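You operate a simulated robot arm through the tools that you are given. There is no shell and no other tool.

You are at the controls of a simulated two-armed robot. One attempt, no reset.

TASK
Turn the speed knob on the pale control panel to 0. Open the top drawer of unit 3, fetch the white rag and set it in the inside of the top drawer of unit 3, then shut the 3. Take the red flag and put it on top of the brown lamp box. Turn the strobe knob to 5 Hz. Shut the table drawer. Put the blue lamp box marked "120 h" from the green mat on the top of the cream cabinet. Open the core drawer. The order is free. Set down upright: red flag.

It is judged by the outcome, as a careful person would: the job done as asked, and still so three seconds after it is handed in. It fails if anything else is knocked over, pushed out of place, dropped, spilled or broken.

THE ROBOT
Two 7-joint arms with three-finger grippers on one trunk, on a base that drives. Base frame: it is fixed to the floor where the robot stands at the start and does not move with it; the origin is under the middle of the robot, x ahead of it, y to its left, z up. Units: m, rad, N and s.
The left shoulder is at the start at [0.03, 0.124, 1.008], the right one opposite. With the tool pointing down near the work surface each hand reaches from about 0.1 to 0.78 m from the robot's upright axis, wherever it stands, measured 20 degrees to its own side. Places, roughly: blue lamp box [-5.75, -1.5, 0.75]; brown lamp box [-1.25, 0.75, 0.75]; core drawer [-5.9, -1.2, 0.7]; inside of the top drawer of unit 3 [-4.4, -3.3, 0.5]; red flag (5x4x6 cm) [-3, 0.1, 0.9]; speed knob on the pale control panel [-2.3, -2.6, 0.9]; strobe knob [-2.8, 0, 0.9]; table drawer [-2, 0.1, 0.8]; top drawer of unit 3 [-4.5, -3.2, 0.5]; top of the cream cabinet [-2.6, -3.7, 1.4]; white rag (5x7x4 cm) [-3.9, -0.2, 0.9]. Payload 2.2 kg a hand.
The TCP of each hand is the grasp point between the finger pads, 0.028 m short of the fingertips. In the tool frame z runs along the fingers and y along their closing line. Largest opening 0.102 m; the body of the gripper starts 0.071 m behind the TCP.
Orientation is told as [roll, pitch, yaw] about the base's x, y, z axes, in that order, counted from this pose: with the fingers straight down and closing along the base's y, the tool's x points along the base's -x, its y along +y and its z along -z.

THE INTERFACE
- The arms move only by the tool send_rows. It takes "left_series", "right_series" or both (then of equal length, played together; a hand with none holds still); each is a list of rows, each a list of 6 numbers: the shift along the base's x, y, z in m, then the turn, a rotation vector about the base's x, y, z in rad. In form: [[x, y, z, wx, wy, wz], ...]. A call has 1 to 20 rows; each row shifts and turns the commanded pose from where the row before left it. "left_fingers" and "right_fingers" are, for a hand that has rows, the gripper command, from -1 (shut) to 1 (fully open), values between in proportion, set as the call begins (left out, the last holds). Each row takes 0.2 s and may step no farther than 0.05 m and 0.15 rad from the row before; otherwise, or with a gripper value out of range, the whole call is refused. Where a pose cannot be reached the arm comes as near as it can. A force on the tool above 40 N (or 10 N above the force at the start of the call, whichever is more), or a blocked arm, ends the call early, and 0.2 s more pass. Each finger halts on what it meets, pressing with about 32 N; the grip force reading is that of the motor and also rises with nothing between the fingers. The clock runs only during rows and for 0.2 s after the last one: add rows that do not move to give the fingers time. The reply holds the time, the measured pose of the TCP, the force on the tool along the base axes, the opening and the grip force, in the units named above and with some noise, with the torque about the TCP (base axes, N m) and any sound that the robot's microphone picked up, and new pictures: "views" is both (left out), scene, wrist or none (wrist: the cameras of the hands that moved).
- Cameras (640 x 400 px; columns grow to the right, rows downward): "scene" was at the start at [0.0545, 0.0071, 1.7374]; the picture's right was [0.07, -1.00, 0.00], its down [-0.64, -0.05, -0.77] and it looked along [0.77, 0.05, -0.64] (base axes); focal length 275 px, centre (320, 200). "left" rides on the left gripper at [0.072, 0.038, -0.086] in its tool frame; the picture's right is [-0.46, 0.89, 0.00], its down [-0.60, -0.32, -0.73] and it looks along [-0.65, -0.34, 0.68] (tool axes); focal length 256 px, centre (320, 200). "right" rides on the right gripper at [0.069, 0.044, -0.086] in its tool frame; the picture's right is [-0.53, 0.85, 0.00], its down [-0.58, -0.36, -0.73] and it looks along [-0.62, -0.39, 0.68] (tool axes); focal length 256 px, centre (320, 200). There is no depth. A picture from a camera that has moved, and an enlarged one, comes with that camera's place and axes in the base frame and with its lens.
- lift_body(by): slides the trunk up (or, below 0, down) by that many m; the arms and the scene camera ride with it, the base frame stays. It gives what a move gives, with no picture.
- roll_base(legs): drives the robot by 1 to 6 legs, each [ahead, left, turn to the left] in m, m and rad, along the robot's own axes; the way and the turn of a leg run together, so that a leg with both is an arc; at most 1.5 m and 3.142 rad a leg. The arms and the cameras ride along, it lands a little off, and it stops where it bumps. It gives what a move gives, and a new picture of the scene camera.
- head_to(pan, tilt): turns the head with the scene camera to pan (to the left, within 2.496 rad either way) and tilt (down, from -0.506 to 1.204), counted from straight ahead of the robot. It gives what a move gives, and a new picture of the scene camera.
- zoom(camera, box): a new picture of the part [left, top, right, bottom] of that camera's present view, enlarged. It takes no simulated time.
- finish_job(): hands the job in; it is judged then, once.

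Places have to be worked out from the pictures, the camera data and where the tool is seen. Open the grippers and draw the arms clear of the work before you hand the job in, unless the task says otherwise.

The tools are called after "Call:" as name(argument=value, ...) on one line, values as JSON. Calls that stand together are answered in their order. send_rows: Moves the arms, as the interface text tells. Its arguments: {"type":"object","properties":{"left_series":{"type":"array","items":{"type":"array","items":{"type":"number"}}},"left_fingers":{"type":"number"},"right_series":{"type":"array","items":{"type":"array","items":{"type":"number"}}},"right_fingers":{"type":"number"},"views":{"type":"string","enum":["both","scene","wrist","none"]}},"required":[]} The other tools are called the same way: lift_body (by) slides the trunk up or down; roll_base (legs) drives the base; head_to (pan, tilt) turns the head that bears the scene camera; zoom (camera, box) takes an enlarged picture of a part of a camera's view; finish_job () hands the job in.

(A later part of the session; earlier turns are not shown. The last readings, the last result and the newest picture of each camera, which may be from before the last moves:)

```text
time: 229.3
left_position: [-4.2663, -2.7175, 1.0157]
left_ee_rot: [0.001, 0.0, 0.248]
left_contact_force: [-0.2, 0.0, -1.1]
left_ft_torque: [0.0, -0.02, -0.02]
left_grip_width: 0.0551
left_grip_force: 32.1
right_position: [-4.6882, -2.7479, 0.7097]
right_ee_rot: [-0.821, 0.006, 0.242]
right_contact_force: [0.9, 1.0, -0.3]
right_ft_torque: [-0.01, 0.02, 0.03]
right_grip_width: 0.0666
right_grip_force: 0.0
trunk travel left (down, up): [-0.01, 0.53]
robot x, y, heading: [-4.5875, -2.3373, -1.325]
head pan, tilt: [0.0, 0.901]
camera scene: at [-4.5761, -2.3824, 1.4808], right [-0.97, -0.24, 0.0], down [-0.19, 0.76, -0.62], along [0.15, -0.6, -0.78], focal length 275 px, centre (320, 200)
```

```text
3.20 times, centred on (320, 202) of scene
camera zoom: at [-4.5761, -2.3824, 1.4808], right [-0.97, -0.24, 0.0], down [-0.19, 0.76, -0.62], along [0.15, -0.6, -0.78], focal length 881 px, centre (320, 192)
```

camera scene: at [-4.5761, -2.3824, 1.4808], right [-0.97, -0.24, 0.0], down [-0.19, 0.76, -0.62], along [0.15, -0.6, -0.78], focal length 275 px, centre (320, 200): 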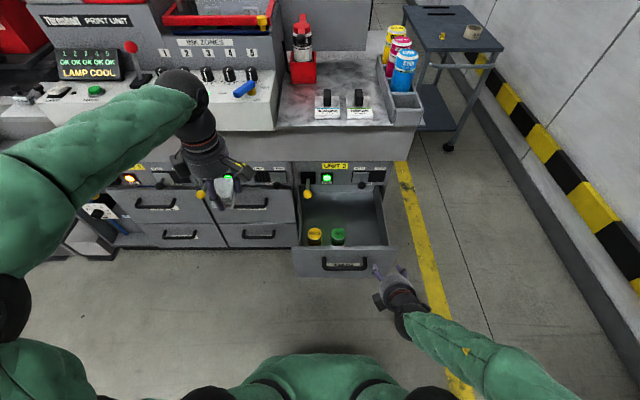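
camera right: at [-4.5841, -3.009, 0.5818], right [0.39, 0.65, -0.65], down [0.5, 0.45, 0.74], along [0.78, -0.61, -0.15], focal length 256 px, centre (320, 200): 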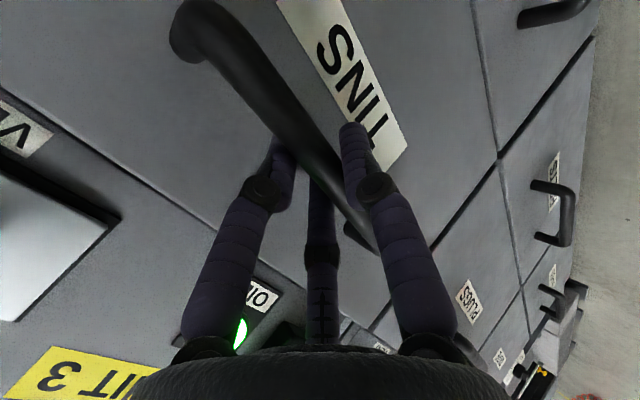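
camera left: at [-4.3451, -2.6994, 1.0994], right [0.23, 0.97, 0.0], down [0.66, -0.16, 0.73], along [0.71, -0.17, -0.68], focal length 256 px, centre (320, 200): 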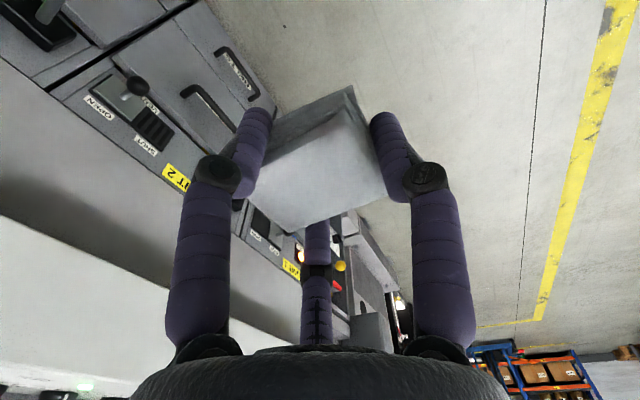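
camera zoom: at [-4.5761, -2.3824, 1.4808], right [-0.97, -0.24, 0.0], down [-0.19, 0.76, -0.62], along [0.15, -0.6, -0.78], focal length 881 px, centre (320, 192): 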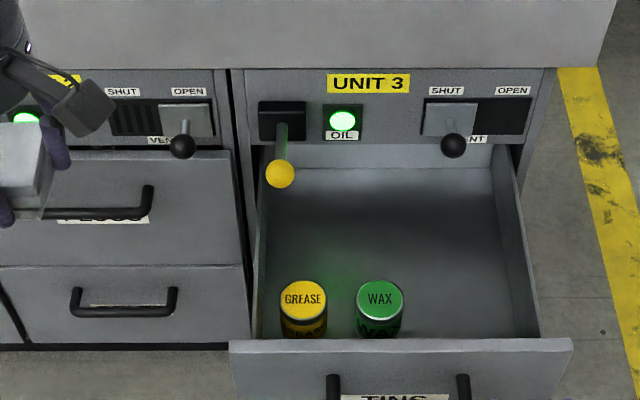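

The drawer's interior spans about 33 cm wide, with two tins at centre-left. I'll shift the base 0.2 m right so the left hand can lower the rag into the free right half.

Call:
roll_base(legs=[[0, -0.2, 0]])

Call:
send_rows(left_series=[[-0.0, -0.005, 0, 0, 0, -0.131], [-0.0, -0.005, 0, 0, 0, -0.131], [-0.0, -0.005, 0, 0, 0, -0.131], [-0.0, -0.005, 0, 0, 0, -0.131], [-0.0, -0.005, 0, 0, 0, -0.131], [-0.0, -0.005, 0, 0, 0, -0.131], [-0.0, -0.005, 0, 0, 0, -0.131], [-0.0, -0.005, 0, 0, 0, -0.131]], left_fingers=-1)

Call:
zoom(camera="scene", box=[200, 130, 400, 255])

```text
time: 230.9
left_position: [-4.4618, -2.7656, 1.0142]
left_ee_rot: [-0.001, -0.001, 0.25]
left_contact_force: [-0.5, 0.2, 0.2]
left_ft_torque: [-0.01, -0.01, 0.0]
left_grip_width: 0.055
left_grip_force: 32.2
right_position: [-4.8861, -2.8057, 0.7214]
right_ee_rot: [-0.855, 0.012, 0.231]
right_contact_force: [-0.9, 0.4, -0.5]
right_ft_torque: [0.03, -0.02, 0.01]
right_grip_width: 0.0665
right_grip_force: 0.2
trunk travel left (down, up): [-0.01, 0.53]
robot x, y, heading: [-4.7816, -2.3891, -1.318]
head pan, tilt: [0.0, 0.901]
camera scene: at [-4.771, -2.4315, 1.4808], right [-0.97, -0.24, 0.0], down [-0.19, 0.76, -0.62], along [0.15, -0.6, -0.78], focal length 275 px, centre (320, 200)
```

scene: 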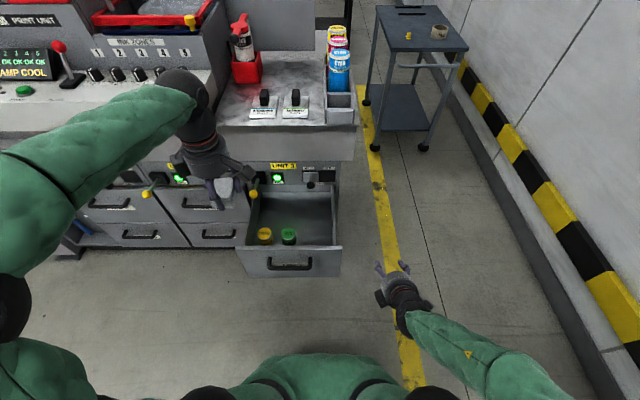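

```text
time: 232.7
left_position: [-4.4609, -2.8043, 1.0156]
left_ee_rot: [0.0, 0.0, -0.801]
left_contact_force: [0.6, 0.0, -0.5]
left_ft_torque: [-0.03, 0.01, 0.0]
left_grip_width: 0.0551
left_grip_force: 31.9
right_position: [-4.8847, -2.8052, 0.7219]
right_ee_rot: [-0.855, 0.013, 0.232]
right_contact_force: [-0.5, 0.0, -0.2]
right_ft_torque: [0.01, 0.01, 0.04]
right_grip_width: 0.0664
right_grip_force: 0.0
trunk travel left (down, up): [-0.01, 0.53]
robot x, y, heading: [-4.7758, -2.3901, -1.323]
head pan, tilt: [0.0, 0.901]
camera scene: at [-4.7702, -2.4315, 1.4808], right [-0.97, -0.24, 0.0], down [-0.19, 0.76, -0.62], along [0.15, -0.6, -0.78], focal length 275 px, centre (320, 200)
camera left: at [-4.484, -2.7275, 1.1014], right [0.96, 0.28, 0.0], down [0.19, -0.65, 0.73], along [0.21, -0.7, -0.68], focal length 256 px, centre (320, 200)
```

scene: 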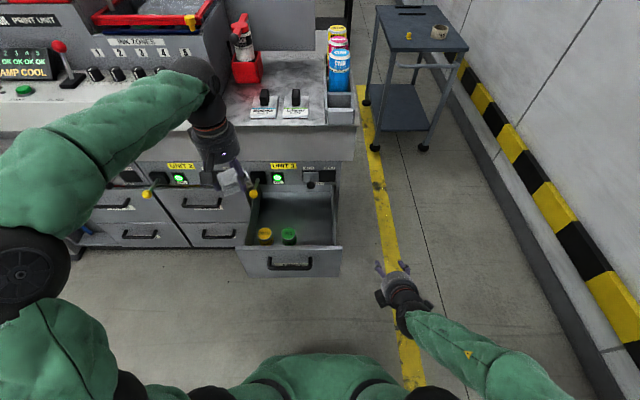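
left: 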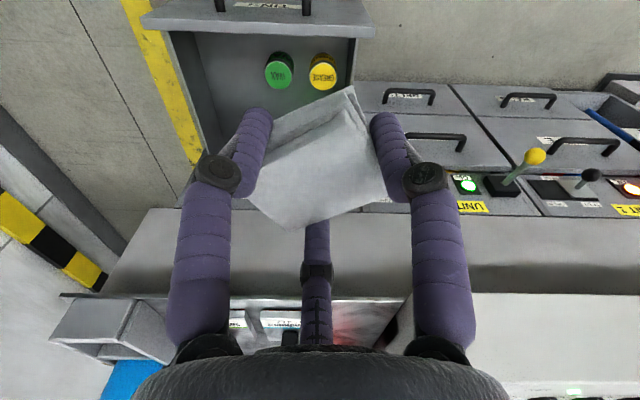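

```text
3.20 times, centred on (300, 192) of scene
camera zoom: at [-4.7702, -2.4315, 1.4808], right [-0.97, -0.24, 0.0], down [-0.19, 0.76, -0.62], along [0.15, -0.6, -0.78], focal length 881 px, centre (384, 224)
```

zoom: 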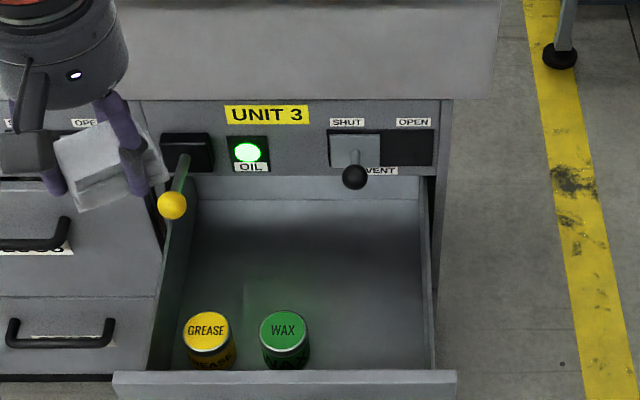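

The rag is rotated to suit the space. Target in the drawer: (-4.605, -3.022), clear of the tins (tops at about z 0.535). I'll move above it first.

Call:
send_rows(left_series=[[-0.0206, -0.0311, -0.015, 0, 0, 0], [-0.0206, -0.0311, -0.015, 0, 0, 0], [-0.0206, -0.0311, -0.02, 0, 0, 0], [-0.0206, -0.0311, -0.025, 0, 0, 0], [-0.0206, -0.0311, -0.025, 0, 0, 0], [-0.0206, -0.0311, -0.03, 0, 0, 0], [-0.0208, -0.0311, -0.03, 0, 0, 0]], left_fingers=-1)

Call:
zoom(camera="scene", box=[200, 130, 400, 255])

```text
time: 234.3
left_position: [-4.6038, -3.0246, 0.8527]
left_ee_rot: [0.001, 0.0, -0.799]
left_contact_force: [1.7, -0.7, 0.3]
left_ft_torque: [0.02, 0.0, -0.03]
left_grip_width: 0.055
left_grip_force: 32.0
right_position: [-4.8864, -2.8063, 0.7223]
right_ee_rot: [-0.854, 0.012, 0.23]
right_contact_force: [0.5, 0.5, -0.1]
right_ft_torque: [-0.01, 0.0, 0.02]
right_grip_width: 0.0667
right_grip_force: 0.2
trunk travel left (down, up): [-0.01, 0.53]
robot x, y, heading: [-4.7831, -2.3891, -1.321]
head pan, tilt: [0.0, 0.901]
camera scene: at [-4.7705, -2.4322, 1.4807], right [-0.97, -0.24, 0.0], down [-0.19, 0.76, -0.62], along [0.15, -0.6, -0.78], focal length 275 px, centre (320, 200)
camera left: at [-4.6271, -2.9462, 0.9386], right [0.96, 0.28, 0.0], down [0.19, -0.65, 0.73], along [0.21, -0.7, -0.68], focal length 256 px, centre (320, 200)
```

scene: 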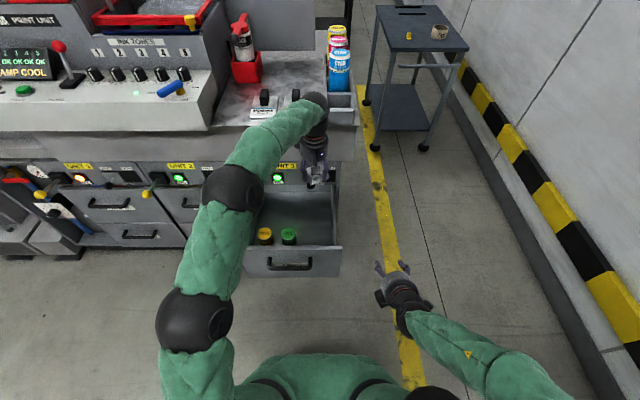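
left: 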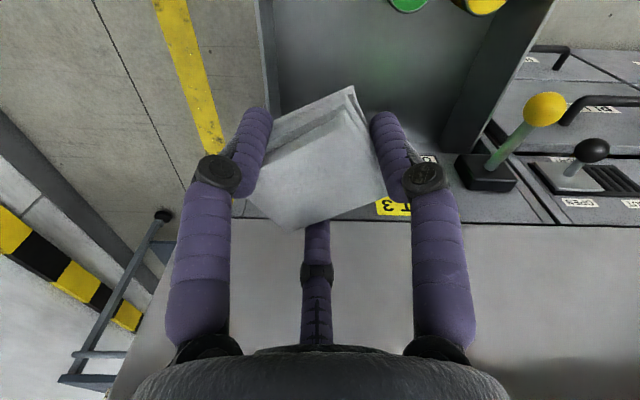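

```text
3.20 times, centred on (300, 192) of scene
camera zoom: at [-4.7705, -2.4322, 1.4807], right [-0.97, -0.24, 0.0], down [-0.19, 0.76, -0.62], along [0.15, -0.6, -0.78], focal length 881 px, centre (384, 224)
```

zoom: 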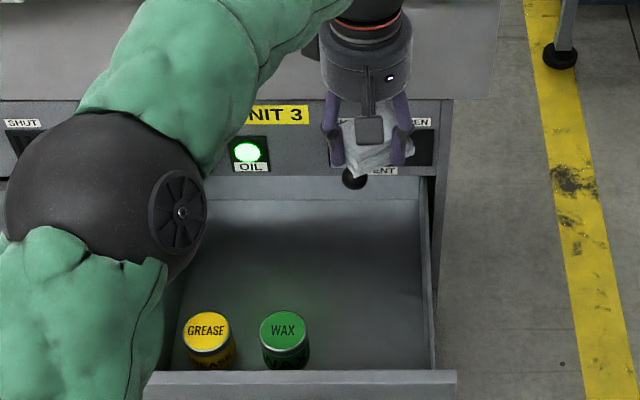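

The path down is clear: the vent knob is 3 cm behind the hand and the tins are to the left. Lowering into the drawer.

Call:
send_rows(left_series=[[0, 0.003, -0.04, 0, 0, 0], [0, 0, -0.04, 0, 0, 0], [0, 0, -0.04, 0, 0, 0], [0, 0, -0.04, 0, 0, 0], [0, 0, -0.04, 0, 0, 0], [0, 0, -0.04, 0, 0, 0], [0, 0, -0.04, 0, 0, 0]], left_fingers=-1)

Call:
zoom(camera="scene", box=[200, 130, 400, 255])

```text
time: 235.9
left_position: [-4.6052, -3.0232, 0.5737]
left_ee_rot: [-0.003, -0.001, -0.8]
left_contact_force: [-0.1, 0.3, 0.3]
left_ft_torque: [0.03, 0.01, 0.01]
left_grip_width: 0.0549
left_grip_force: 31.7
right_position: [-4.886, -2.806, 0.7199]
right_ee_rot: [-0.855, 0.014, 0.23]
right_contact_force: [-0.4, -0.4, 0.1]
right_ft_torque: [-0.01, 0.03, 0.0]
right_grip_width: 0.0663
right_grip_force: 0.0
trunk travel left (down, up): [-0.01, 0.53]
robot x, y, heading: [-4.7787, -2.3909, -1.323]
head pan, tilt: [0.0, 0.901]
camera scene: at [-4.7702, -2.4318, 1.4808], right [-0.97, -0.24, 0.0], down [-0.19, 0.76, -0.62], along [0.15, -0.6, -0.78], focal length 275 px, centre (320, 200)
camera left: at [-4.6281, -2.946, 0.6597], right [0.96, 0.28, 0.0], down [0.19, -0.65, 0.73], along [0.21, -0.7, -0.68], focal length 256 px, centre (320, 200)
```

scene: 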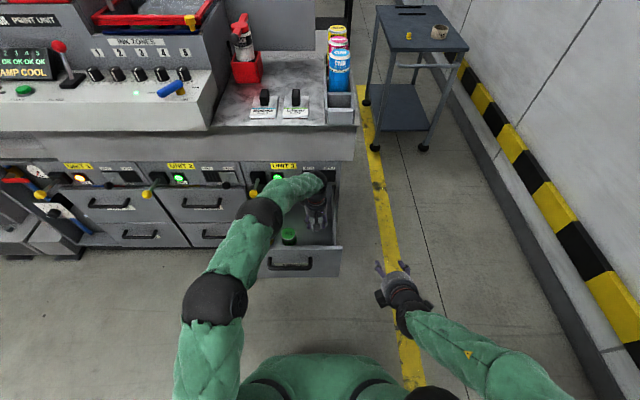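
left: 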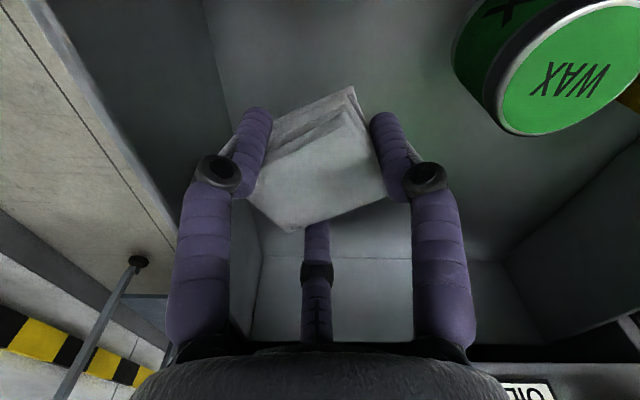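

```text
3.20 times, centred on (300, 192) of scene
camera zoom: at [-4.7702, -2.4318, 1.4808], right [-0.97, -0.24, 0.0], down [-0.19, 0.76, -0.62], along [0.15, -0.6, -0.78], focal length 881 px, centre (384, 224)
```

zoom: 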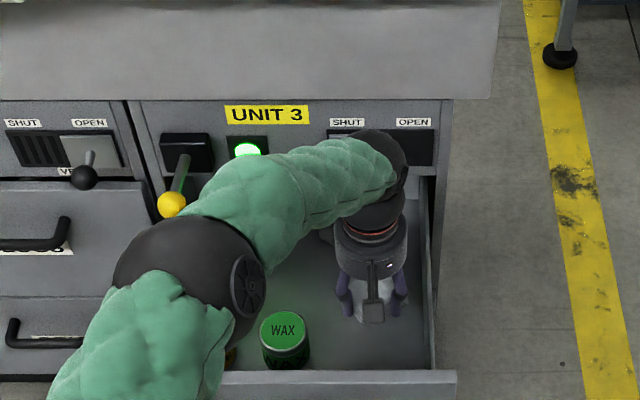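

There's room around the rag. I'll continue down in small steps and watch for floor contact.

Call:
send_rows(left_series=[[0, 0, -0.02, 0, 0, 0], [0, 0, -0.02, 0, 0, 0], [0, 0, -0.02, 0, 0, 0], [0, 0, -0.015, 0, 0, 0], [0, 0, -0.01, 0, 0, 0]], left_fingers=-1)

Call:
zoom(camera="scene", box=[200, 130, 400, 255])

```text
time: 236.9
left_position: [-4.6019, -3.0332, 0.5119]
left_ee_rot: [-0.018, -0.023, -0.793]
left_contact_force: [-0.4, -3.6, 10.7]
left_ft_torque: [0.15, 0.17, 0.06]
left_grip_width: 0.055
left_grip_force: 32.2
right_position: [-4.8856, -2.8054, 0.7218]
right_ee_rot: [-0.856, 0.012, 0.231]
right_contact_force: [0.2, -0.2, 0.3]
right_ft_torque: [-0.02, -0.01, 0.0]
right_grip_width: 0.0663
right_grip_force: 0.0
trunk travel left (down, up): [-0.01, 0.53]
robot x, y, heading: [-4.7786, -2.3864, -1.326]
head pan, tilt: [0.0, 0.901]
stopped in row 5 (left hand): the force on the tool passed its limit at 41 N (the readings are from after the stop); the commanded pose is now the measured one
camera scene: at [-4.7705, -2.4313, 1.4808], right [-0.97, -0.24, 0.0], down [-0.19, 0.76, -0.62], along [0.15, -0.6, -0.78], focal length 275 px, centre (320, 200)
camera left: at [-4.6258, -2.9535, 0.5957], right [0.96, 0.29, -0.01], down [0.2, -0.63, 0.75], along [0.21, -0.72, -0.66], focal length 256 px, centre (320, 200)
```

scene: 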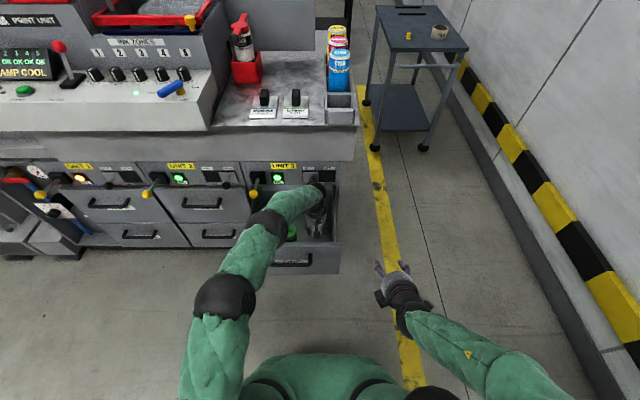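
left: 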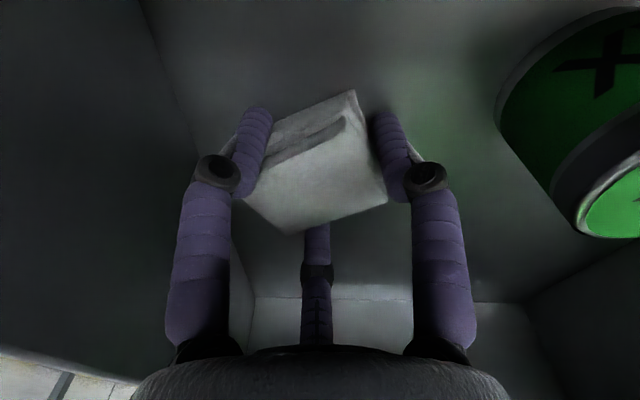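

```text
3.20 times, centred on (300, 192) of scene
camera zoom: at [-4.7705, -2.4313, 1.4808], right [-0.97, -0.24, 0.0], down [-0.19, 0.76, -0.62], along [0.15, -0.6, -0.78], focal length 881 px, centre (384, 224)
```

zoom: 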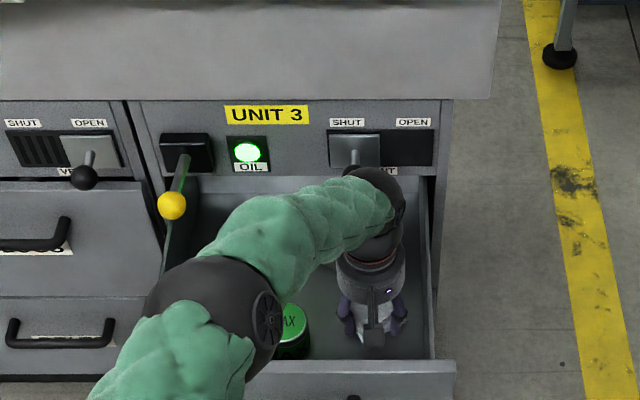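

Contact at TCP z 0.512: the rag's bottom is on the drawer floor (about z 0.474). I'll open the fingers just enough and lift out.

Call:
send_rows(left_series=[[0, 0, 0.002, 0, 0, 0], [0, 0, 0, 0, 0, 0], [0, 0, 0, 0, 0, 0]], left_fingers=0.45)

Call:
zoom(camera="left", box=[160, 60, 480, 260])

```text
time: 237.7
left_position: [-4.602, -3.0302, 0.5119]
left_ee_rot: [-0.013, -0.018, -0.795]
left_contact_force: [0.0, -0.2, -0.2]
left_ft_torque: [-0.04, 0.01, -0.02]
left_grip_width: 0.0741
left_grip_force: 0.0
right_position: [-4.8857, -2.8064, 0.722]
right_ee_rot: [-0.855, 0.012, 0.231]
right_contact_force: [0.2, 0.3, -0.5]
right_ft_torque: [0.03, 0.0, -0.01]
right_grip_width: 0.0664
right_grip_force: 0.0
trunk travel left (down, up): [-0.01, 0.53]
robot x, y, heading: [-4.7821, -2.3858, -1.322]
head pan, tilt: [0.0, 0.901]
camera scene: at [-4.7703, -2.4315, 1.4808], right [-0.97, -0.24, 0.0], down [-0.19, 0.76, -0.62], along [0.15, -0.6, -0.78], focal length 275 px, centre (320, 200)
camera left: at [-4.6261, -2.9506, 0.5943], right [0.96, 0.29, -0.01], down [0.2, -0.64, 0.75], along [0.21, -0.72, -0.67], focal length 256 px, centre (320, 200)
```

scene: 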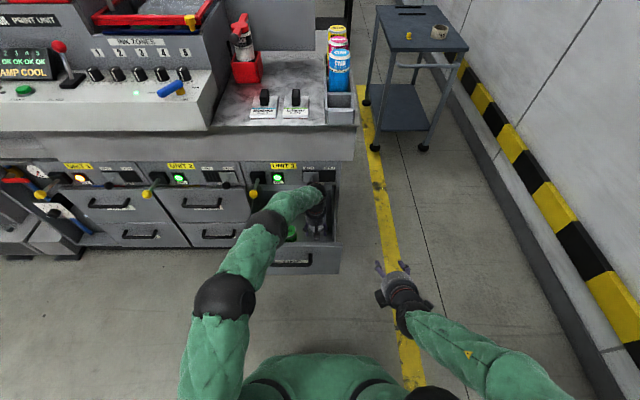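
left: 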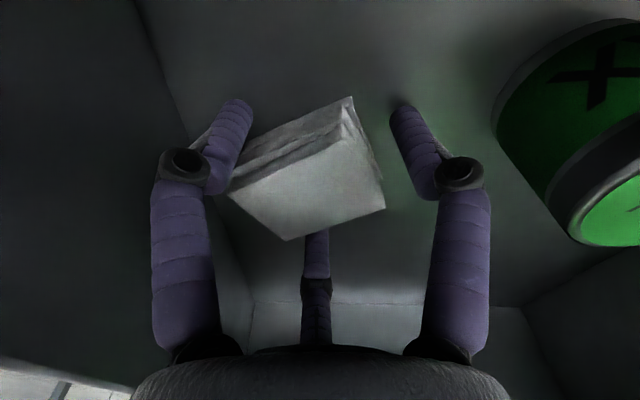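

```text
2.00 times, centred on (320, 160) of left
camera zoom: at [-4.6261, -2.9506, 0.5943], right [0.96, 0.29, -0.01], down [0.2, -0.64, 0.75], along [0.21, -0.72, -0.67], focal length 512 px, centre (320, 280)
```

zoom: 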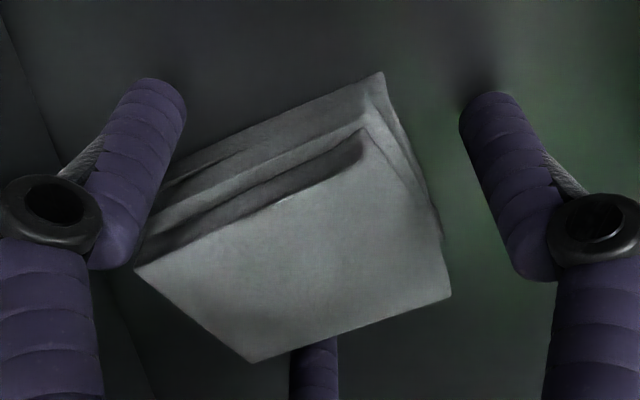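

The rag is free of the fingers. Lifting the hand straight up out of the drawer.

Call:
send_rows(left_series=[[0, 0, 0.02, 0, 0, 0], [0, 0, 0.03, 0, 0, 0], [0, 0, 0.04, 0, 0, 0], [0, 0, 0.04, 0, 0, 0], [0, 0, 0.04, 0, 0, 0], [0, 0, 0.045, 0, 0, 0], [0, 0, 0.045, 0, 0, 0], [0, 0, 0.045, 0, 0, 0]], left_fingers=0.45)

Call:
zoom(camera="left", box=[160, 0, 480, 200])

```text
time: 239.5
left_position: [-4.6018, -3.035, 0.8215]
left_ee_rot: [-0.015, -0.017, -0.796]
left_contact_force: [-0.3, 0.5, -0.9]
left_ft_torque: [-0.03, -0.03, 0.01]
left_grip_width: 0.0742
left_grip_force: 0.1
right_position: [-4.8857, -2.8051, 0.7227]
right_ee_rot: [-0.856, 0.012, 0.229]
right_contact_force: [0.3, 0.3, 0.1]
right_ft_torque: [-0.05, 0.01, 0.01]
right_grip_width: 0.0662
right_grip_force: 0.1
trunk travel left (down, up): [-0.01, 0.53]
robot x, y, heading: [-4.7814, -2.3867, -1.324]
head pan, tilt: [0.0, 0.901]
camera scene: at [-4.7703, -2.4311, 1.4808], right [-0.97, -0.24, 0.0], down [-0.19, 0.76, -0.62], along [0.15, -0.6, -0.78], focal length 275 px, centre (320, 200)
camera left: at [-4.6254, -2.9554, 0.9059], right [0.96, 0.29, 0.0], down [0.2, -0.64, 0.75], along [0.21, -0.71, -0.67], focal length 256 px, centre (320, 200)
```

scene: 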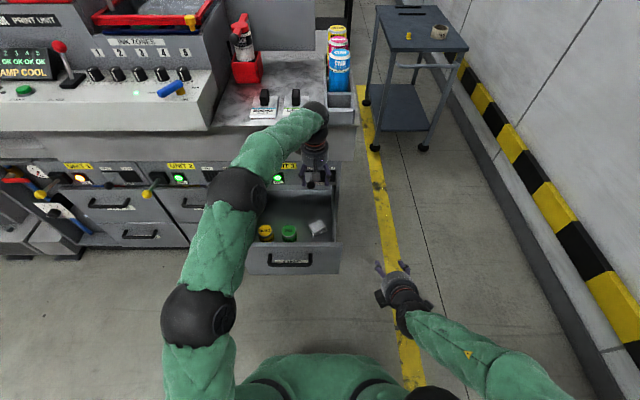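
left: 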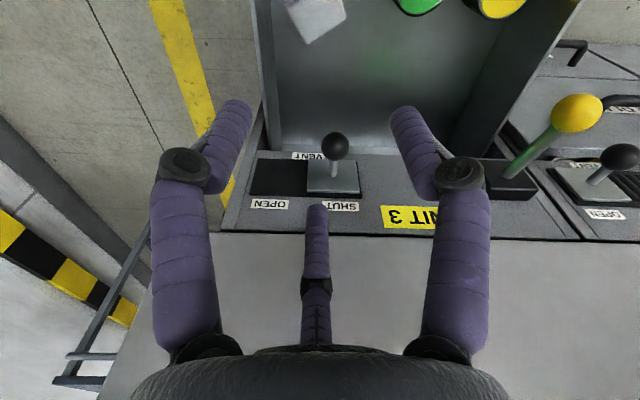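

```text
2.00 times, centred on (320, 100) of left
camera zoom: at [-4.6254, -2.9554, 0.9059], right [0.96, 0.29, 0.0], down [0.2, -0.64, 0.75], along [0.21, -0.71, -0.67], focal length 512 px, centre (320, 400)
```

zoom: 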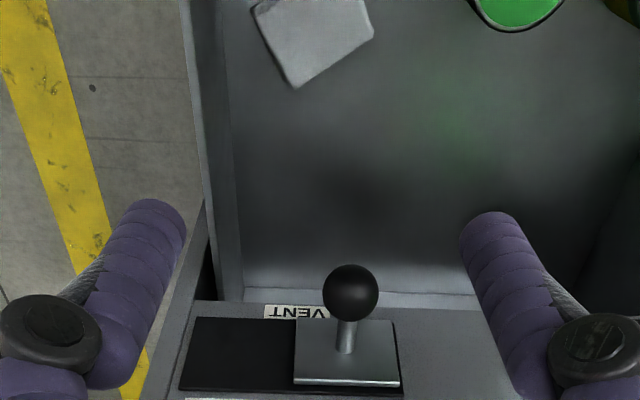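

The rag lies in the drawer and nothing else moved. I'll retract the left hand, shift the base back left, and use the right hand to push the drawer shut by its handle.

Call:
send_rows(left_series=[[0, 0.01, 0.045, 0, 0, 0], [-0.005, 0.03, 0.035, 0, 0, 0], [-0.008, 0.042, 0.02, 0, 0, 0], [-0.008, 0.042, 0.02, 0, 0, 0], [-0.008, 0.042, 0.02, 0, 0, 0], [-0.005, 0.042, 0.01, 0, 0, 0], [0.03, 0.03, 0.01, 0, 0, 0], [0.04, 0.01, 0.01, 0, 0, 0], [0.04, 0.01, 0.01, 0, 0, 0]], left_fingers=-1, views="none")

Call:
roll_base(legs=[[0, 0.2, 0]])

Call:
zoom(camera="scene", box=[240, 160, 440, 285])

Call:
zoom(camera="right", box=[0, 0, 640, 400])

```text
time: 241.5
left_position: [-4.5273, -2.7701, 0.9977]
left_ee_rot: [-0.016, -0.019, -0.797]
left_contact_force: [0.7, -0.4, 0.3]
left_ft_torque: [0.0, 0.01, 0.0]
left_grip_width: 0.0022
left_grip_force: 31.3
right_position: [-4.8862, -2.8053, 0.7222]
right_ee_rot: [-0.855, 0.012, 0.232]
right_contact_force: [0.4, 0.5, 0.9]
right_ft_torque: [0.02, -0.01, -0.01]
right_grip_width: 0.0661
right_grip_force: 0.1
trunk travel left (down, up): [-0.01, 0.53]
robot x, y, heading: [-4.7785, -2.3916, -1.323]
head pan, tilt: [0.0, 0.901]
```

```text
time: 243.1
left_position: [-4.3357, -2.7236, 0.9963]
left_ee_rot: [-0.015, -0.017, -0.799]
left_contact_force: [0.5, -0.2, 0.6]
left_ft_torque: [0.0, -0.03, 0.02]
left_grip_width: 0.0023
left_grip_force: 31.5
right_position: [-4.6933, -2.7575, 0.7215]
right_ee_rot: [-0.856, 0.012, 0.231]
right_contact_force: [-0.8, -0.1, 0.9]
right_ft_torque: [-0.01, 0.02, -0.02]
right_grip_width: 0.0664
right_grip_force: 0.1
trunk travel left (down, up): [-0.01, 0.53]
robot x, y, heading: [-4.5862, -2.3413, -1.322]
head pan, tilt: [0.0, 0.901]
camera scene: at [-4.5777, -2.3829, 1.4808], right [-0.97, -0.24, 0.0], down [-0.19, 0.76, -0.62], along [0.15, -0.6, -0.78], focal length 275 px, centre (320, 200)
```

scene: 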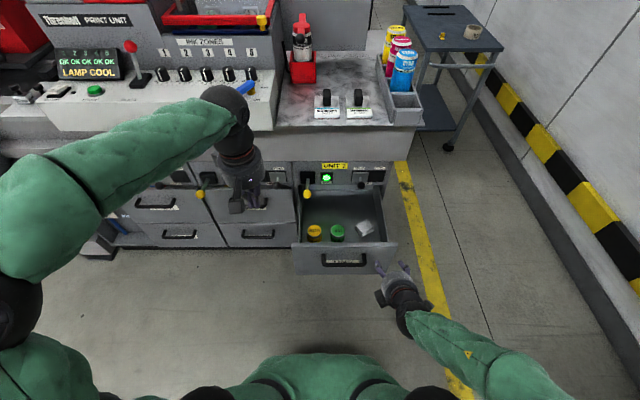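

```text
3.20 times, centred on (340, 222) of scene
camera zoom: at [-4.5777, -2.3829, 1.4808], right [-0.97, -0.24, 0.0], down [-0.19, 0.76, -0.62], along [0.15, -0.6, -0.78], focal length 881 px, centre (256, 128)
```

zoom: 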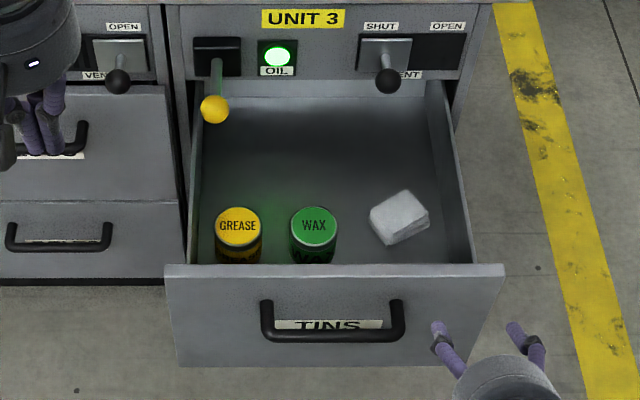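

```text
1.00 times, centred on (320, 200) of right (not enlarged: the box is as wide or as high as the picture)
camera zoom: at [-4.7828, -2.681, 0.7467], right [0.39, 0.66, -0.64], down [0.5, 0.44, 0.75], along [0.78, -0.61, -0.16], focal length 256 px, centre (320, 200)
```

zoom: 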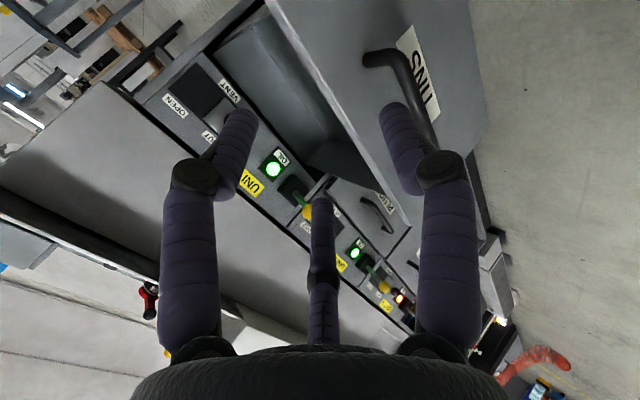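

The rag sits next to the tins, and the bar is at about (-4.555, -2.828, 0.547). I'll bring the right hand back to its pre-grasp in front of the handle.

Call:
send_rows(right_series=[[0.029, 0.003, -0.015, 0, 0, 0], [0.029, 0.003, -0.02, 0, 0, 0], [0.029, 0.003, -0.03, 0, 0, 0], [0.029, 0.003, -0.036, 0, 0, 0], [0, 0, 0, 0, 0, 0]], right_fingers=0.3)

Call:
zoom(camera="right", box=[200, 0, 440, 150])

Call:
zoom(camera="scene", box=[280, 210, 400, 285])

```text
time: 244.3
left_position: [-4.3367, -2.723, 0.9972]
left_ee_rot: [-0.014, -0.017, -0.796]
left_contact_force: [-0.7, -0.7, 0.1]
left_ft_torque: [0.03, 0.02, 0.0]
left_grip_width: 0.002
left_grip_force: 31.5
right_position: [-4.5766, -2.7475, 0.6196]
right_ee_rot: [-0.856, 0.013, 0.229]
right_contact_force: [0.1, 0.3, -1.0]
right_ft_torque: [-0.02, -0.02, -0.01]
right_grip_width: 0.0661
right_grip_force: 0.0
trunk travel left (down, up): [-0.01, 0.53]
robot x, y, heading: [-4.5905, -2.3415, -1.324]
head pan, tilt: [0.0, 0.901]
camera scene: at [-4.5783, -2.3831, 1.4808], right [-0.97, -0.24, 0.0], down [-0.19, 0.76, -0.62], along [0.15, -0.6, -0.78], focal length 275 px, centre (320, 200)
camera right: at [-4.6661, -2.671, 0.6444], right [0.39, 0.66, -0.64], down [0.5, 0.44, 0.75], along [0.78, -0.61, -0.16], focal length 256 px, centre (320, 200)
```

scene: 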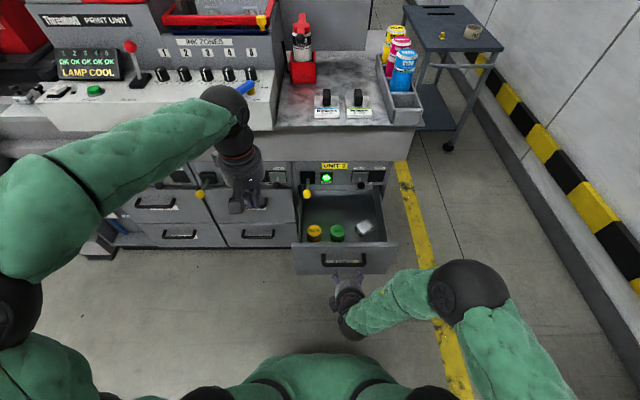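
right: 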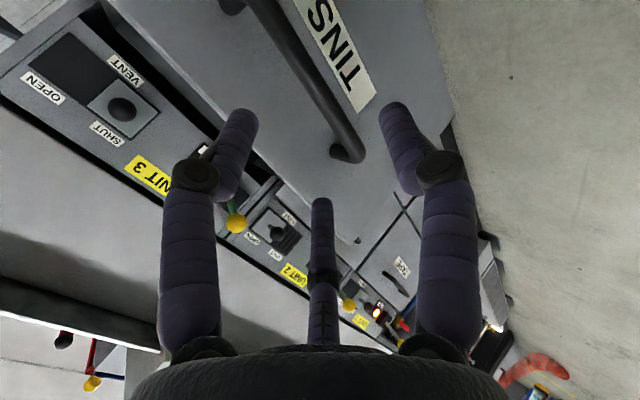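

```text
2.67 times, centred on (320, 75) of right
camera zoom: at [-4.6661, -2.671, 0.6444], right [0.39, 0.66, -0.64], down [0.5, 0.44, 0.75], along [0.78, -0.61, -0.16], focal length 683 px, centre (320, 533)
```

zoom: 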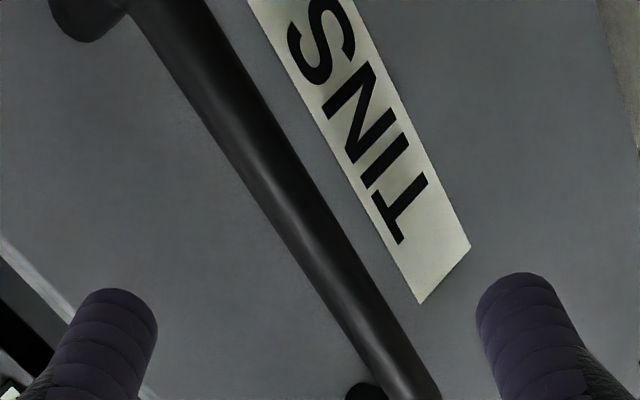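

```text
5.33 times, centred on (340, 248) of scene
camera zoom: at [-4.5783, -2.3831, 1.4808], right [-0.97, -0.24, 0.0], down [-0.19, 0.76, -0.62], along [0.15, -0.6, -0.78], focal length 1469 px, centre (213, -53)
```

zoom: 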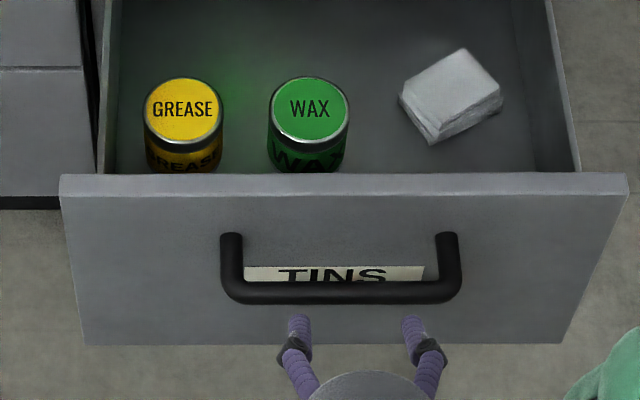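

The bar lies on the tool axis. Advancing and gripping.

Call:
send_rows(right_series=[[0.0043, -0.0184, -0.0164, 0, 0, 0], [0.0043, -0.0184, -0.0164, 0, 0, 0], [0.0043, -0.0184, -0.0164, 0, 0, 0], [0.0043, -0.0184, -0.0164, 0, 0, 0], [0, 0, 0, 0, 0, 0]], right_fingers=0.3, views="wrist")

Call:
send_rows(right_series=[[0, 0, 0, 0, 0, 0], [0, 0, 0, 0, 0, 0], [0, 0, 0, 0, 0, 0]], right_fingers=-1, views="wrist")

```text
time: 245.5
left_position: [-4.3357, -2.7237, 0.9976]
left_ee_rot: [-0.014, -0.017, -0.793]
left_contact_force: [0.0, -0.1, -0.3]
left_ft_torque: [0.03, 0.02, -0.04]
left_grip_width: 0.0023
left_grip_force: 31.4
right_position: [-4.5602, -2.8182, 0.558]
right_ee_rot: [-0.855, 0.012, 0.226]
right_contact_force: [-0.9, -0.5, 0.1]
right_ft_torque: [-0.02, 0.0, -0.01]
right_grip_width: 0.0664
right_grip_force: 0.0
trunk travel left (down, up): [-0.01, 0.53]
robot x, y, heading: [-4.5921, -2.3387, -1.322]
head pan, tilt: [0.0, 0.901]
camera right: at [-4.6495, -2.7434, 0.5829], right [0.39, 0.66, -0.64], down [0.5, 0.44, 0.75], along [0.78, -0.61, -0.16], focal length 256 px, centre (320, 200)
```

right: 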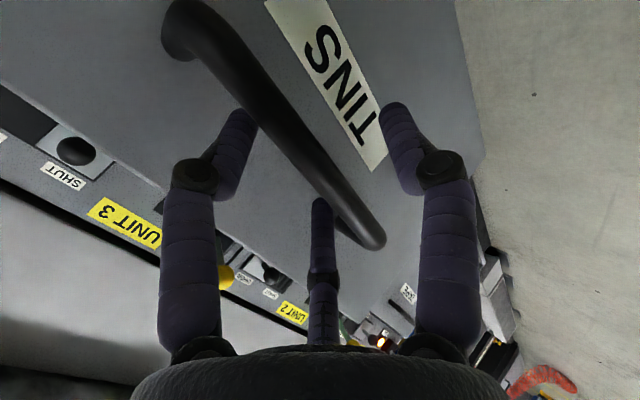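

```text
time: 246.3
left_position: [-4.3366, -2.7226, 0.9981]
left_ee_rot: [-0.015, -0.02, -0.795]
left_contact_force: [-0.3, -0.2, 0.0]
left_ft_torque: [0.02, -0.03, 0.01]
left_grip_width: 0.0021
left_grip_force: 31.9
right_position: [-4.5612, -2.8228, 0.5622]
right_ee_rot: [-0.865, 0.012, 0.228]
right_contact_force: [-11.0, -5.0, 26.9]
right_ft_torque: [-0.36, 0.56, 0.06]
right_grip_width: 0.0245
right_grip_force: 45.3
trunk travel left (down, up): [-0.01, 0.53]
robot x, y, heading: [-4.592, -2.3394, -1.328]
head pan, tilt: [0.0, 0.901]
camera right: at [-4.6499, -2.7455, 0.5855], right [0.39, 0.65, -0.65], down [0.5, 0.44, 0.74], along [0.77, -0.61, -0.15], focal length 256 px, centre (320, 200)
```

right: 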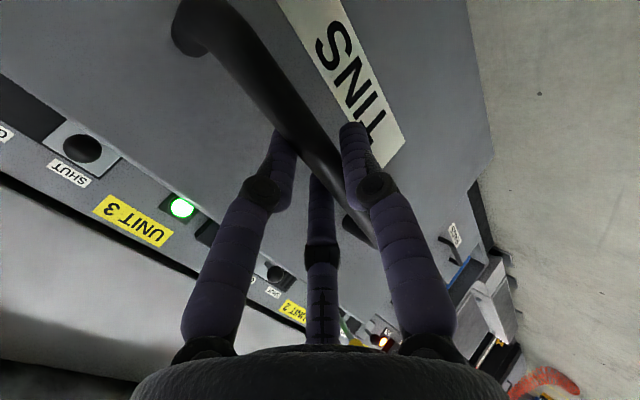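

Gripped. Pushing the drawer in steadily.

Call:
send_rows(right_series=[[-0.001, -0.002, 0.005, 0, 0, 0], [0.0036, -0.0146, 0, 0, 0, 0], [0.0044, -0.0175, 0, 0, 0, 0], [0.0044, -0.0175, 0, 0, 0, 0], [0.0044, -0.0175, 0, 0, 0, 0], [0.0044, -0.0175, 0, 0, 0, 0], [0.0044, -0.0175, 0, 0, 0, 0], [0.0044, -0.0175, 0, 0, 0, 0], [0.0044, -0.0175, 0, 0, 0, 0], [0.0044, -0.0175, 0, 0, 0, 0], [0.0044, -0.0175, 0, 0, 0, 0], [0.0044, -0.0175, 0, 0, 0, 0], [0.0044, -0.0175, 0, 0, 0, 0]], right_fingers=-1, views="scene")

Call:
zoom(camera="scene", box=[280, 150, 420, 240])

```text
time: 249.1
left_position: [-4.3362, -2.7223, 0.9973]
left_ee_rot: [-0.015, -0.018, -0.798]
left_contact_force: [0.1, 0.3, -0.4]
left_ft_torque: [-0.01, -0.04, -0.02]
left_grip_width: 0.0019
left_grip_force: 31.4
right_position: [-4.5095, -3.026, 0.5617]
right_ee_rot: [-0.858, 0.012, 0.23]
right_contact_force: [-1.8, -2.9, 12.4]
right_ft_torque: [-0.4, 0.73, -0.45]
right_grip_width: 0.0243
right_grip_force: 45.0
trunk travel left (down, up): [-0.01, 0.53]
robot x, y, heading: [-4.586, -2.3379, -1.326]
head pan, tilt: [0.0, 0.901]
camera scene: at [-4.5783, -2.3822, 1.4808], right [-0.97, -0.24, 0.0], down [-0.19, 0.76, -0.62], along [0.15, -0.6, -0.78], focal length 275 px, centre (320, 200)
```

scene: 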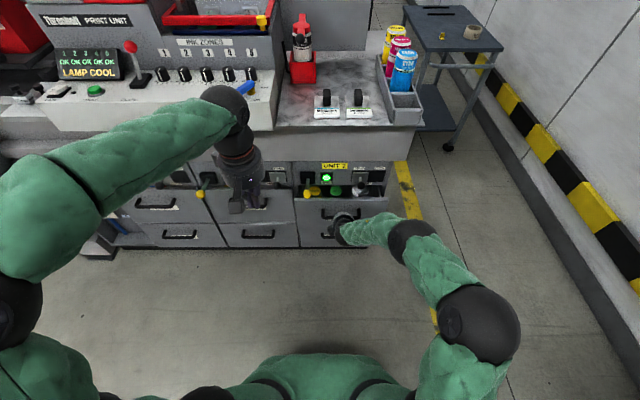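

```text
4.44 times, centred on (350, 195) of scene
camera zoom: at [-4.5783, -2.3822, 1.4808], right [-0.97, -0.24, 0.0], down [-0.19, 0.76, -0.62], along [0.15, -0.6, -0.78], focal length 1224 px, centre (187, 222)
```

zoom: 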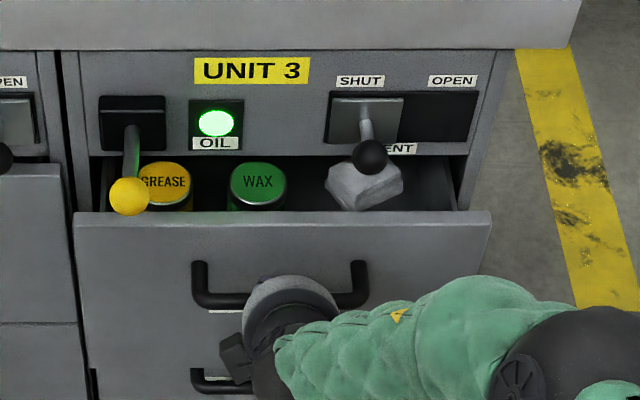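

Nearly in. Continuing until it stops.

Call:
send_rows(right_series=[[0.0036, -0.0146, 0, 0, 0, 0], [0.0036, -0.0146, 0, 0, 0, 0], [0.0029, -0.0117, 0, 0, 0, 0], [0.0024, -0.0097, 0, 0, 0, 0], [0.0018, -0.0073, 0, 0, 0, 0], [0.0018, -0.0073, 0, 0, 0, 0], [0.0018, -0.0073, 0, 0, 0, 0]], right_fingers=-1, views="scene")

Call:
zoom(camera="scene", box=[280, 150, 420, 240])

```text
time: 250.5
left_position: [-4.3366, -2.72, 0.9984]
left_ee_rot: [-0.015, -0.021, -0.797]
left_contact_force: [-0.1, 0.4, -0.4]
left_ft_torque: [0.02, -0.01, 0.0]
left_grip_width: 0.0023
left_grip_force: 31.4
right_position: [-4.493, -3.0835, 0.5622]
right_ee_rot: [-0.85, 0.012, 0.232]
right_contact_force: [-7.9, 28.4, 23.9]
right_ft_torque: [0.11, 0.29, 0.09]
right_grip_width: 0.0245
right_grip_force: 45.2
trunk travel left (down, up): [-0.01, 0.53]
robot x, y, heading: [-4.5911, -2.3398, -1.325]
head pan, tilt: [0.0, 0.901]
stopped in row 6 (right hand): the force on the tool passed its limit at 50 N (the readings are from after the stop); the commanded pose is now the measured one
camera scene: at [-4.5796, -2.3777, 1.4811], right [-0.97, -0.24, 0.0], down [-0.19, 0.76, -0.62], along [0.15, -0.6, -0.78], focal length 275 px, centre (320, 200)
```

scene: 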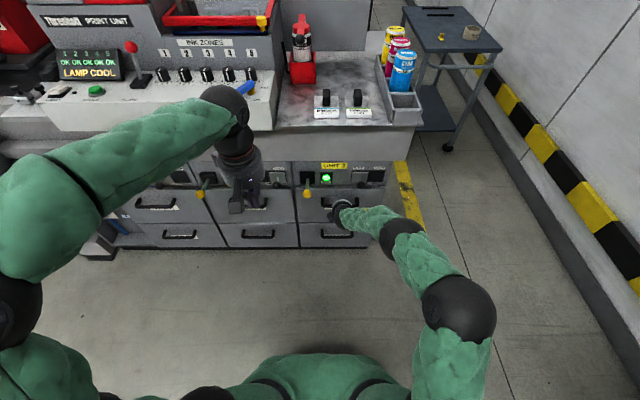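

```text
4.44 times, centred on (350, 195) of scene
camera zoom: at [-4.5796, -2.3777, 1.4811], right [-0.97, -0.24, 0.0], down [-0.19, 0.76, -0.62], along [0.15, -0.6, -0.78], focal length 1224 px, centre (187, 222)
```

zoom: 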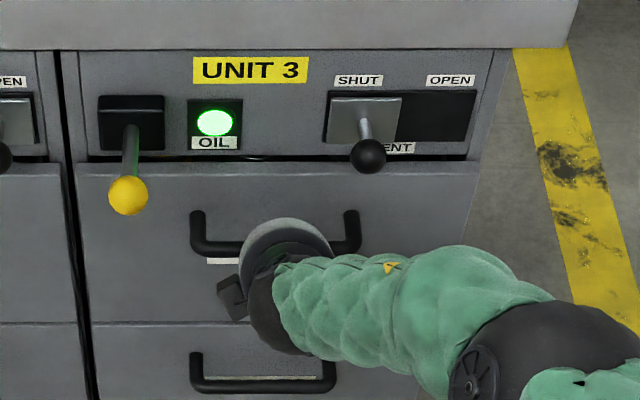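

The drawer is shut against its stop. Releasing the handle and backing out along the tool axis.

Call:
send_rows(right_series=[[0, 0, -0.002, 0, 0, 0], [0, 0, 0, 0, 0, 0], [-0.0052, 0.0221, 0.0196, 0, 0, 0], [-0.0052, 0.0221, 0.0196, 0, 0, 0], [-0.0052, 0.0221, 0.0196, 0, 0, 0], [-0.0052, 0.0221, 0.0196, 0, 0, 0], [-0.0052, 0.0221, 0.0196, 0, 0, 0]], right_fingers=0.3, views="scene")

Call:
zoom(camera="scene", box=[280, 150, 420, 240])

```text
time: 252.1
left_position: [-4.3372, -2.7224, 0.9972]
left_ee_rot: [-0.016, -0.02, -0.795]
left_contact_force: [1.0, -0.3, -0.1]
left_ft_torque: [-0.02, 0.01, 0.01]
left_grip_width: 0.002
left_grip_force: 31.0
right_position: [-4.5209, -2.9761, 0.6551]
right_ee_rot: [-0.847, 0.011, 0.232]
right_contact_force: [-0.5, 0.0, -0.2]
right_ft_torque: [-0.02, -0.01, 0.01]
right_grip_width: 0.0663
right_grip_force: 0.0
trunk travel left (down, up): [-0.01, 0.53]
robot x, y, heading: [-4.5861, -2.34, -1.325]
head pan, tilt: [0.0, 0.901]
camera scene: at [-4.5786, -2.3823, 1.4808], right [-0.97, -0.24, 0.0], down [-0.19, 0.76, -0.62], along [0.15, -0.6, -0.78], focal length 275 px, centre (320, 200)
```

scene: 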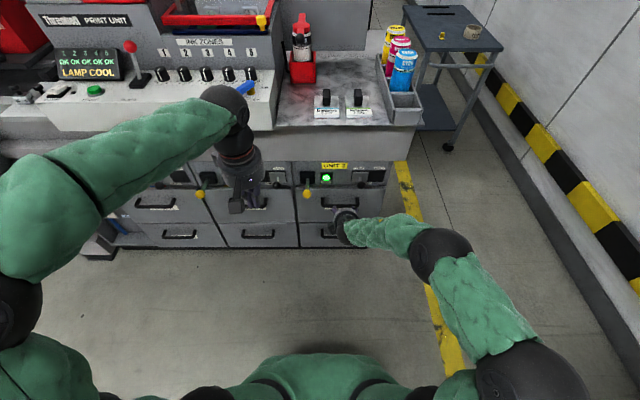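

```text
4.44 times, centred on (350, 195) of scene
camera zoom: at [-4.5786, -2.3823, 1.4808], right [-0.97, -0.24, 0.0], down [-0.19, 0.76, -0.62], along [0.15, -0.6, -0.78], focal length 1224 px, centre (187, 222)
```

zoom: 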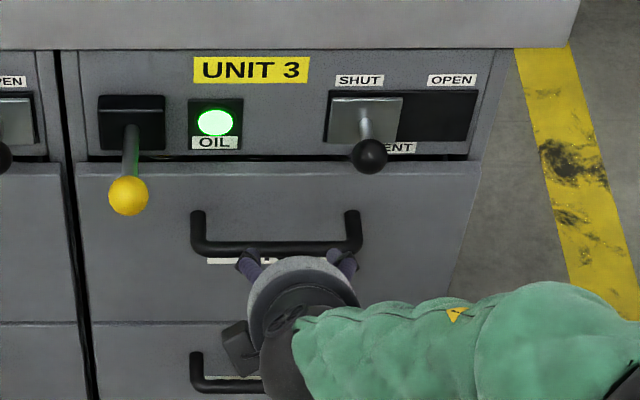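

Unit 3 is shut. Next I'll back off, raise the trunk and turn to the far blue bench for the core drawer and the blue lamp box.

Call:
roll_base(legs=[[-0.6, 0, 0], [0, 0, -1.571]])

Call:
lift_body(by=0.24)

Call:
head_to(pan=-0.2, tilt=0.5)

```text
time: 259.3
left_position: [-5.1233, -2.0066, 0.9974]
left_ee_rot: [-0.016, -0.017, -2.371]
left_contact_force: [0.4, 0.4, 0.1]
left_ft_torque: [0.03, 0.02, -0.01]
left_grip_width: 0.0022
left_grip_force: 31.7
right_position: [-5.3761, -1.8213, 0.6536]
right_ee_rot: [-0.845, 0.011, -1.342]
right_contact_force: [0.6, 0.8, -0.8]
right_ft_torque: [-0.02, 0.01, 0.02]
right_grip_width: 0.0662
right_grip_force: 0.0
trunk travel left (down, up): [-0.01, 0.53]
robot x, y, heading: [-4.7402, -1.7545, -2.898]
head pan, tilt: [0.0, 0.901]
camera scene: at [-4.7834, -1.7653, 1.4808], right [-0.24, 0.97, 0.0], down [0.76, 0.19, -0.62], along [-0.6, -0.15, -0.78], focal length 275 px, centre (320, 200)
```

scene: 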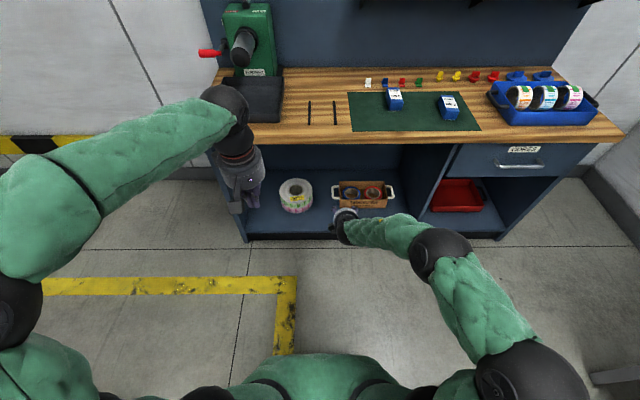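

```text
time: 261.8
left_position: [-5.1225, -2.0071, 1.2372]
left_ee_rot: [-0.015, -0.018, -2.369]
left_contact_force: [0.0, 0.9, 0.3]
left_ft_torque: [-0.01, -0.02, -0.01]
left_grip_width: 0.0022
left_grip_force: 31.8
right_position: [-5.3744, -1.8208, 0.8945]
right_ee_rot: [-0.846, 0.012, -1.342]
right_contact_force: [0.5, 0.2, -0.2]
right_ft_torque: [0.0, -0.02, -0.01]
right_grip_width: 0.0662
right_grip_force: 0.1
trunk travel left (down, up): [-0.25, 0.29]
robot x, y, heading: [-4.7372, -1.7564, -2.893]
head pan, tilt: [0.0, 0.901]
```

```text
time: 262.7
left_position: [-5.1225, -2.0076, 1.236]
left_ee_rot: [-0.017, -0.017, -2.371]
left_contact_force: [-0.7, -0.4, -0.1]
left_ft_torque: [0.03, -0.02, 0.01]
left_grip_width: 0.0021
left_grip_force: 31.8
right_position: [-5.3759, -1.8204, 0.8934]
right_ee_rot: [-0.846, 0.011, -1.343]
right_contact_force: [-0.6, 0.7, 0.4]
right_ft_torque: [0.02, -0.02, 0.02]
right_grip_width: 0.0661
right_grip_force: 0.1
trunk travel left (down, up): [-0.25, 0.29]
robot x, y, heading: [-4.736, -1.7553, -2.896]
head pan, tilt: [-0.201, 0.499]
camera scene: at [-4.8011, -1.7511, 1.7546], right [-0.04, 1.0, 0.0], down [0.48, 0.02, -0.88], along [-0.88, -0.04, -0.48], focal length 275 px, centre (320, 200)
```

scene: 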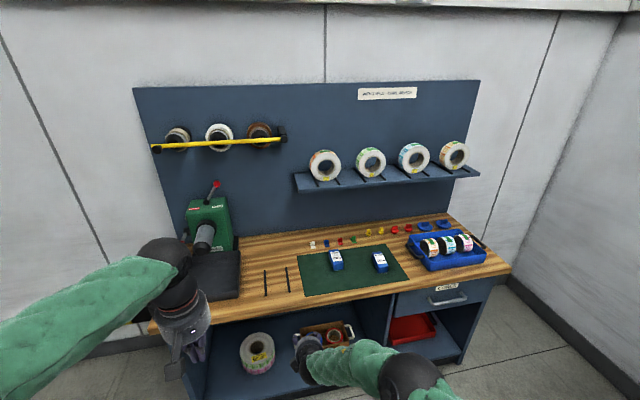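

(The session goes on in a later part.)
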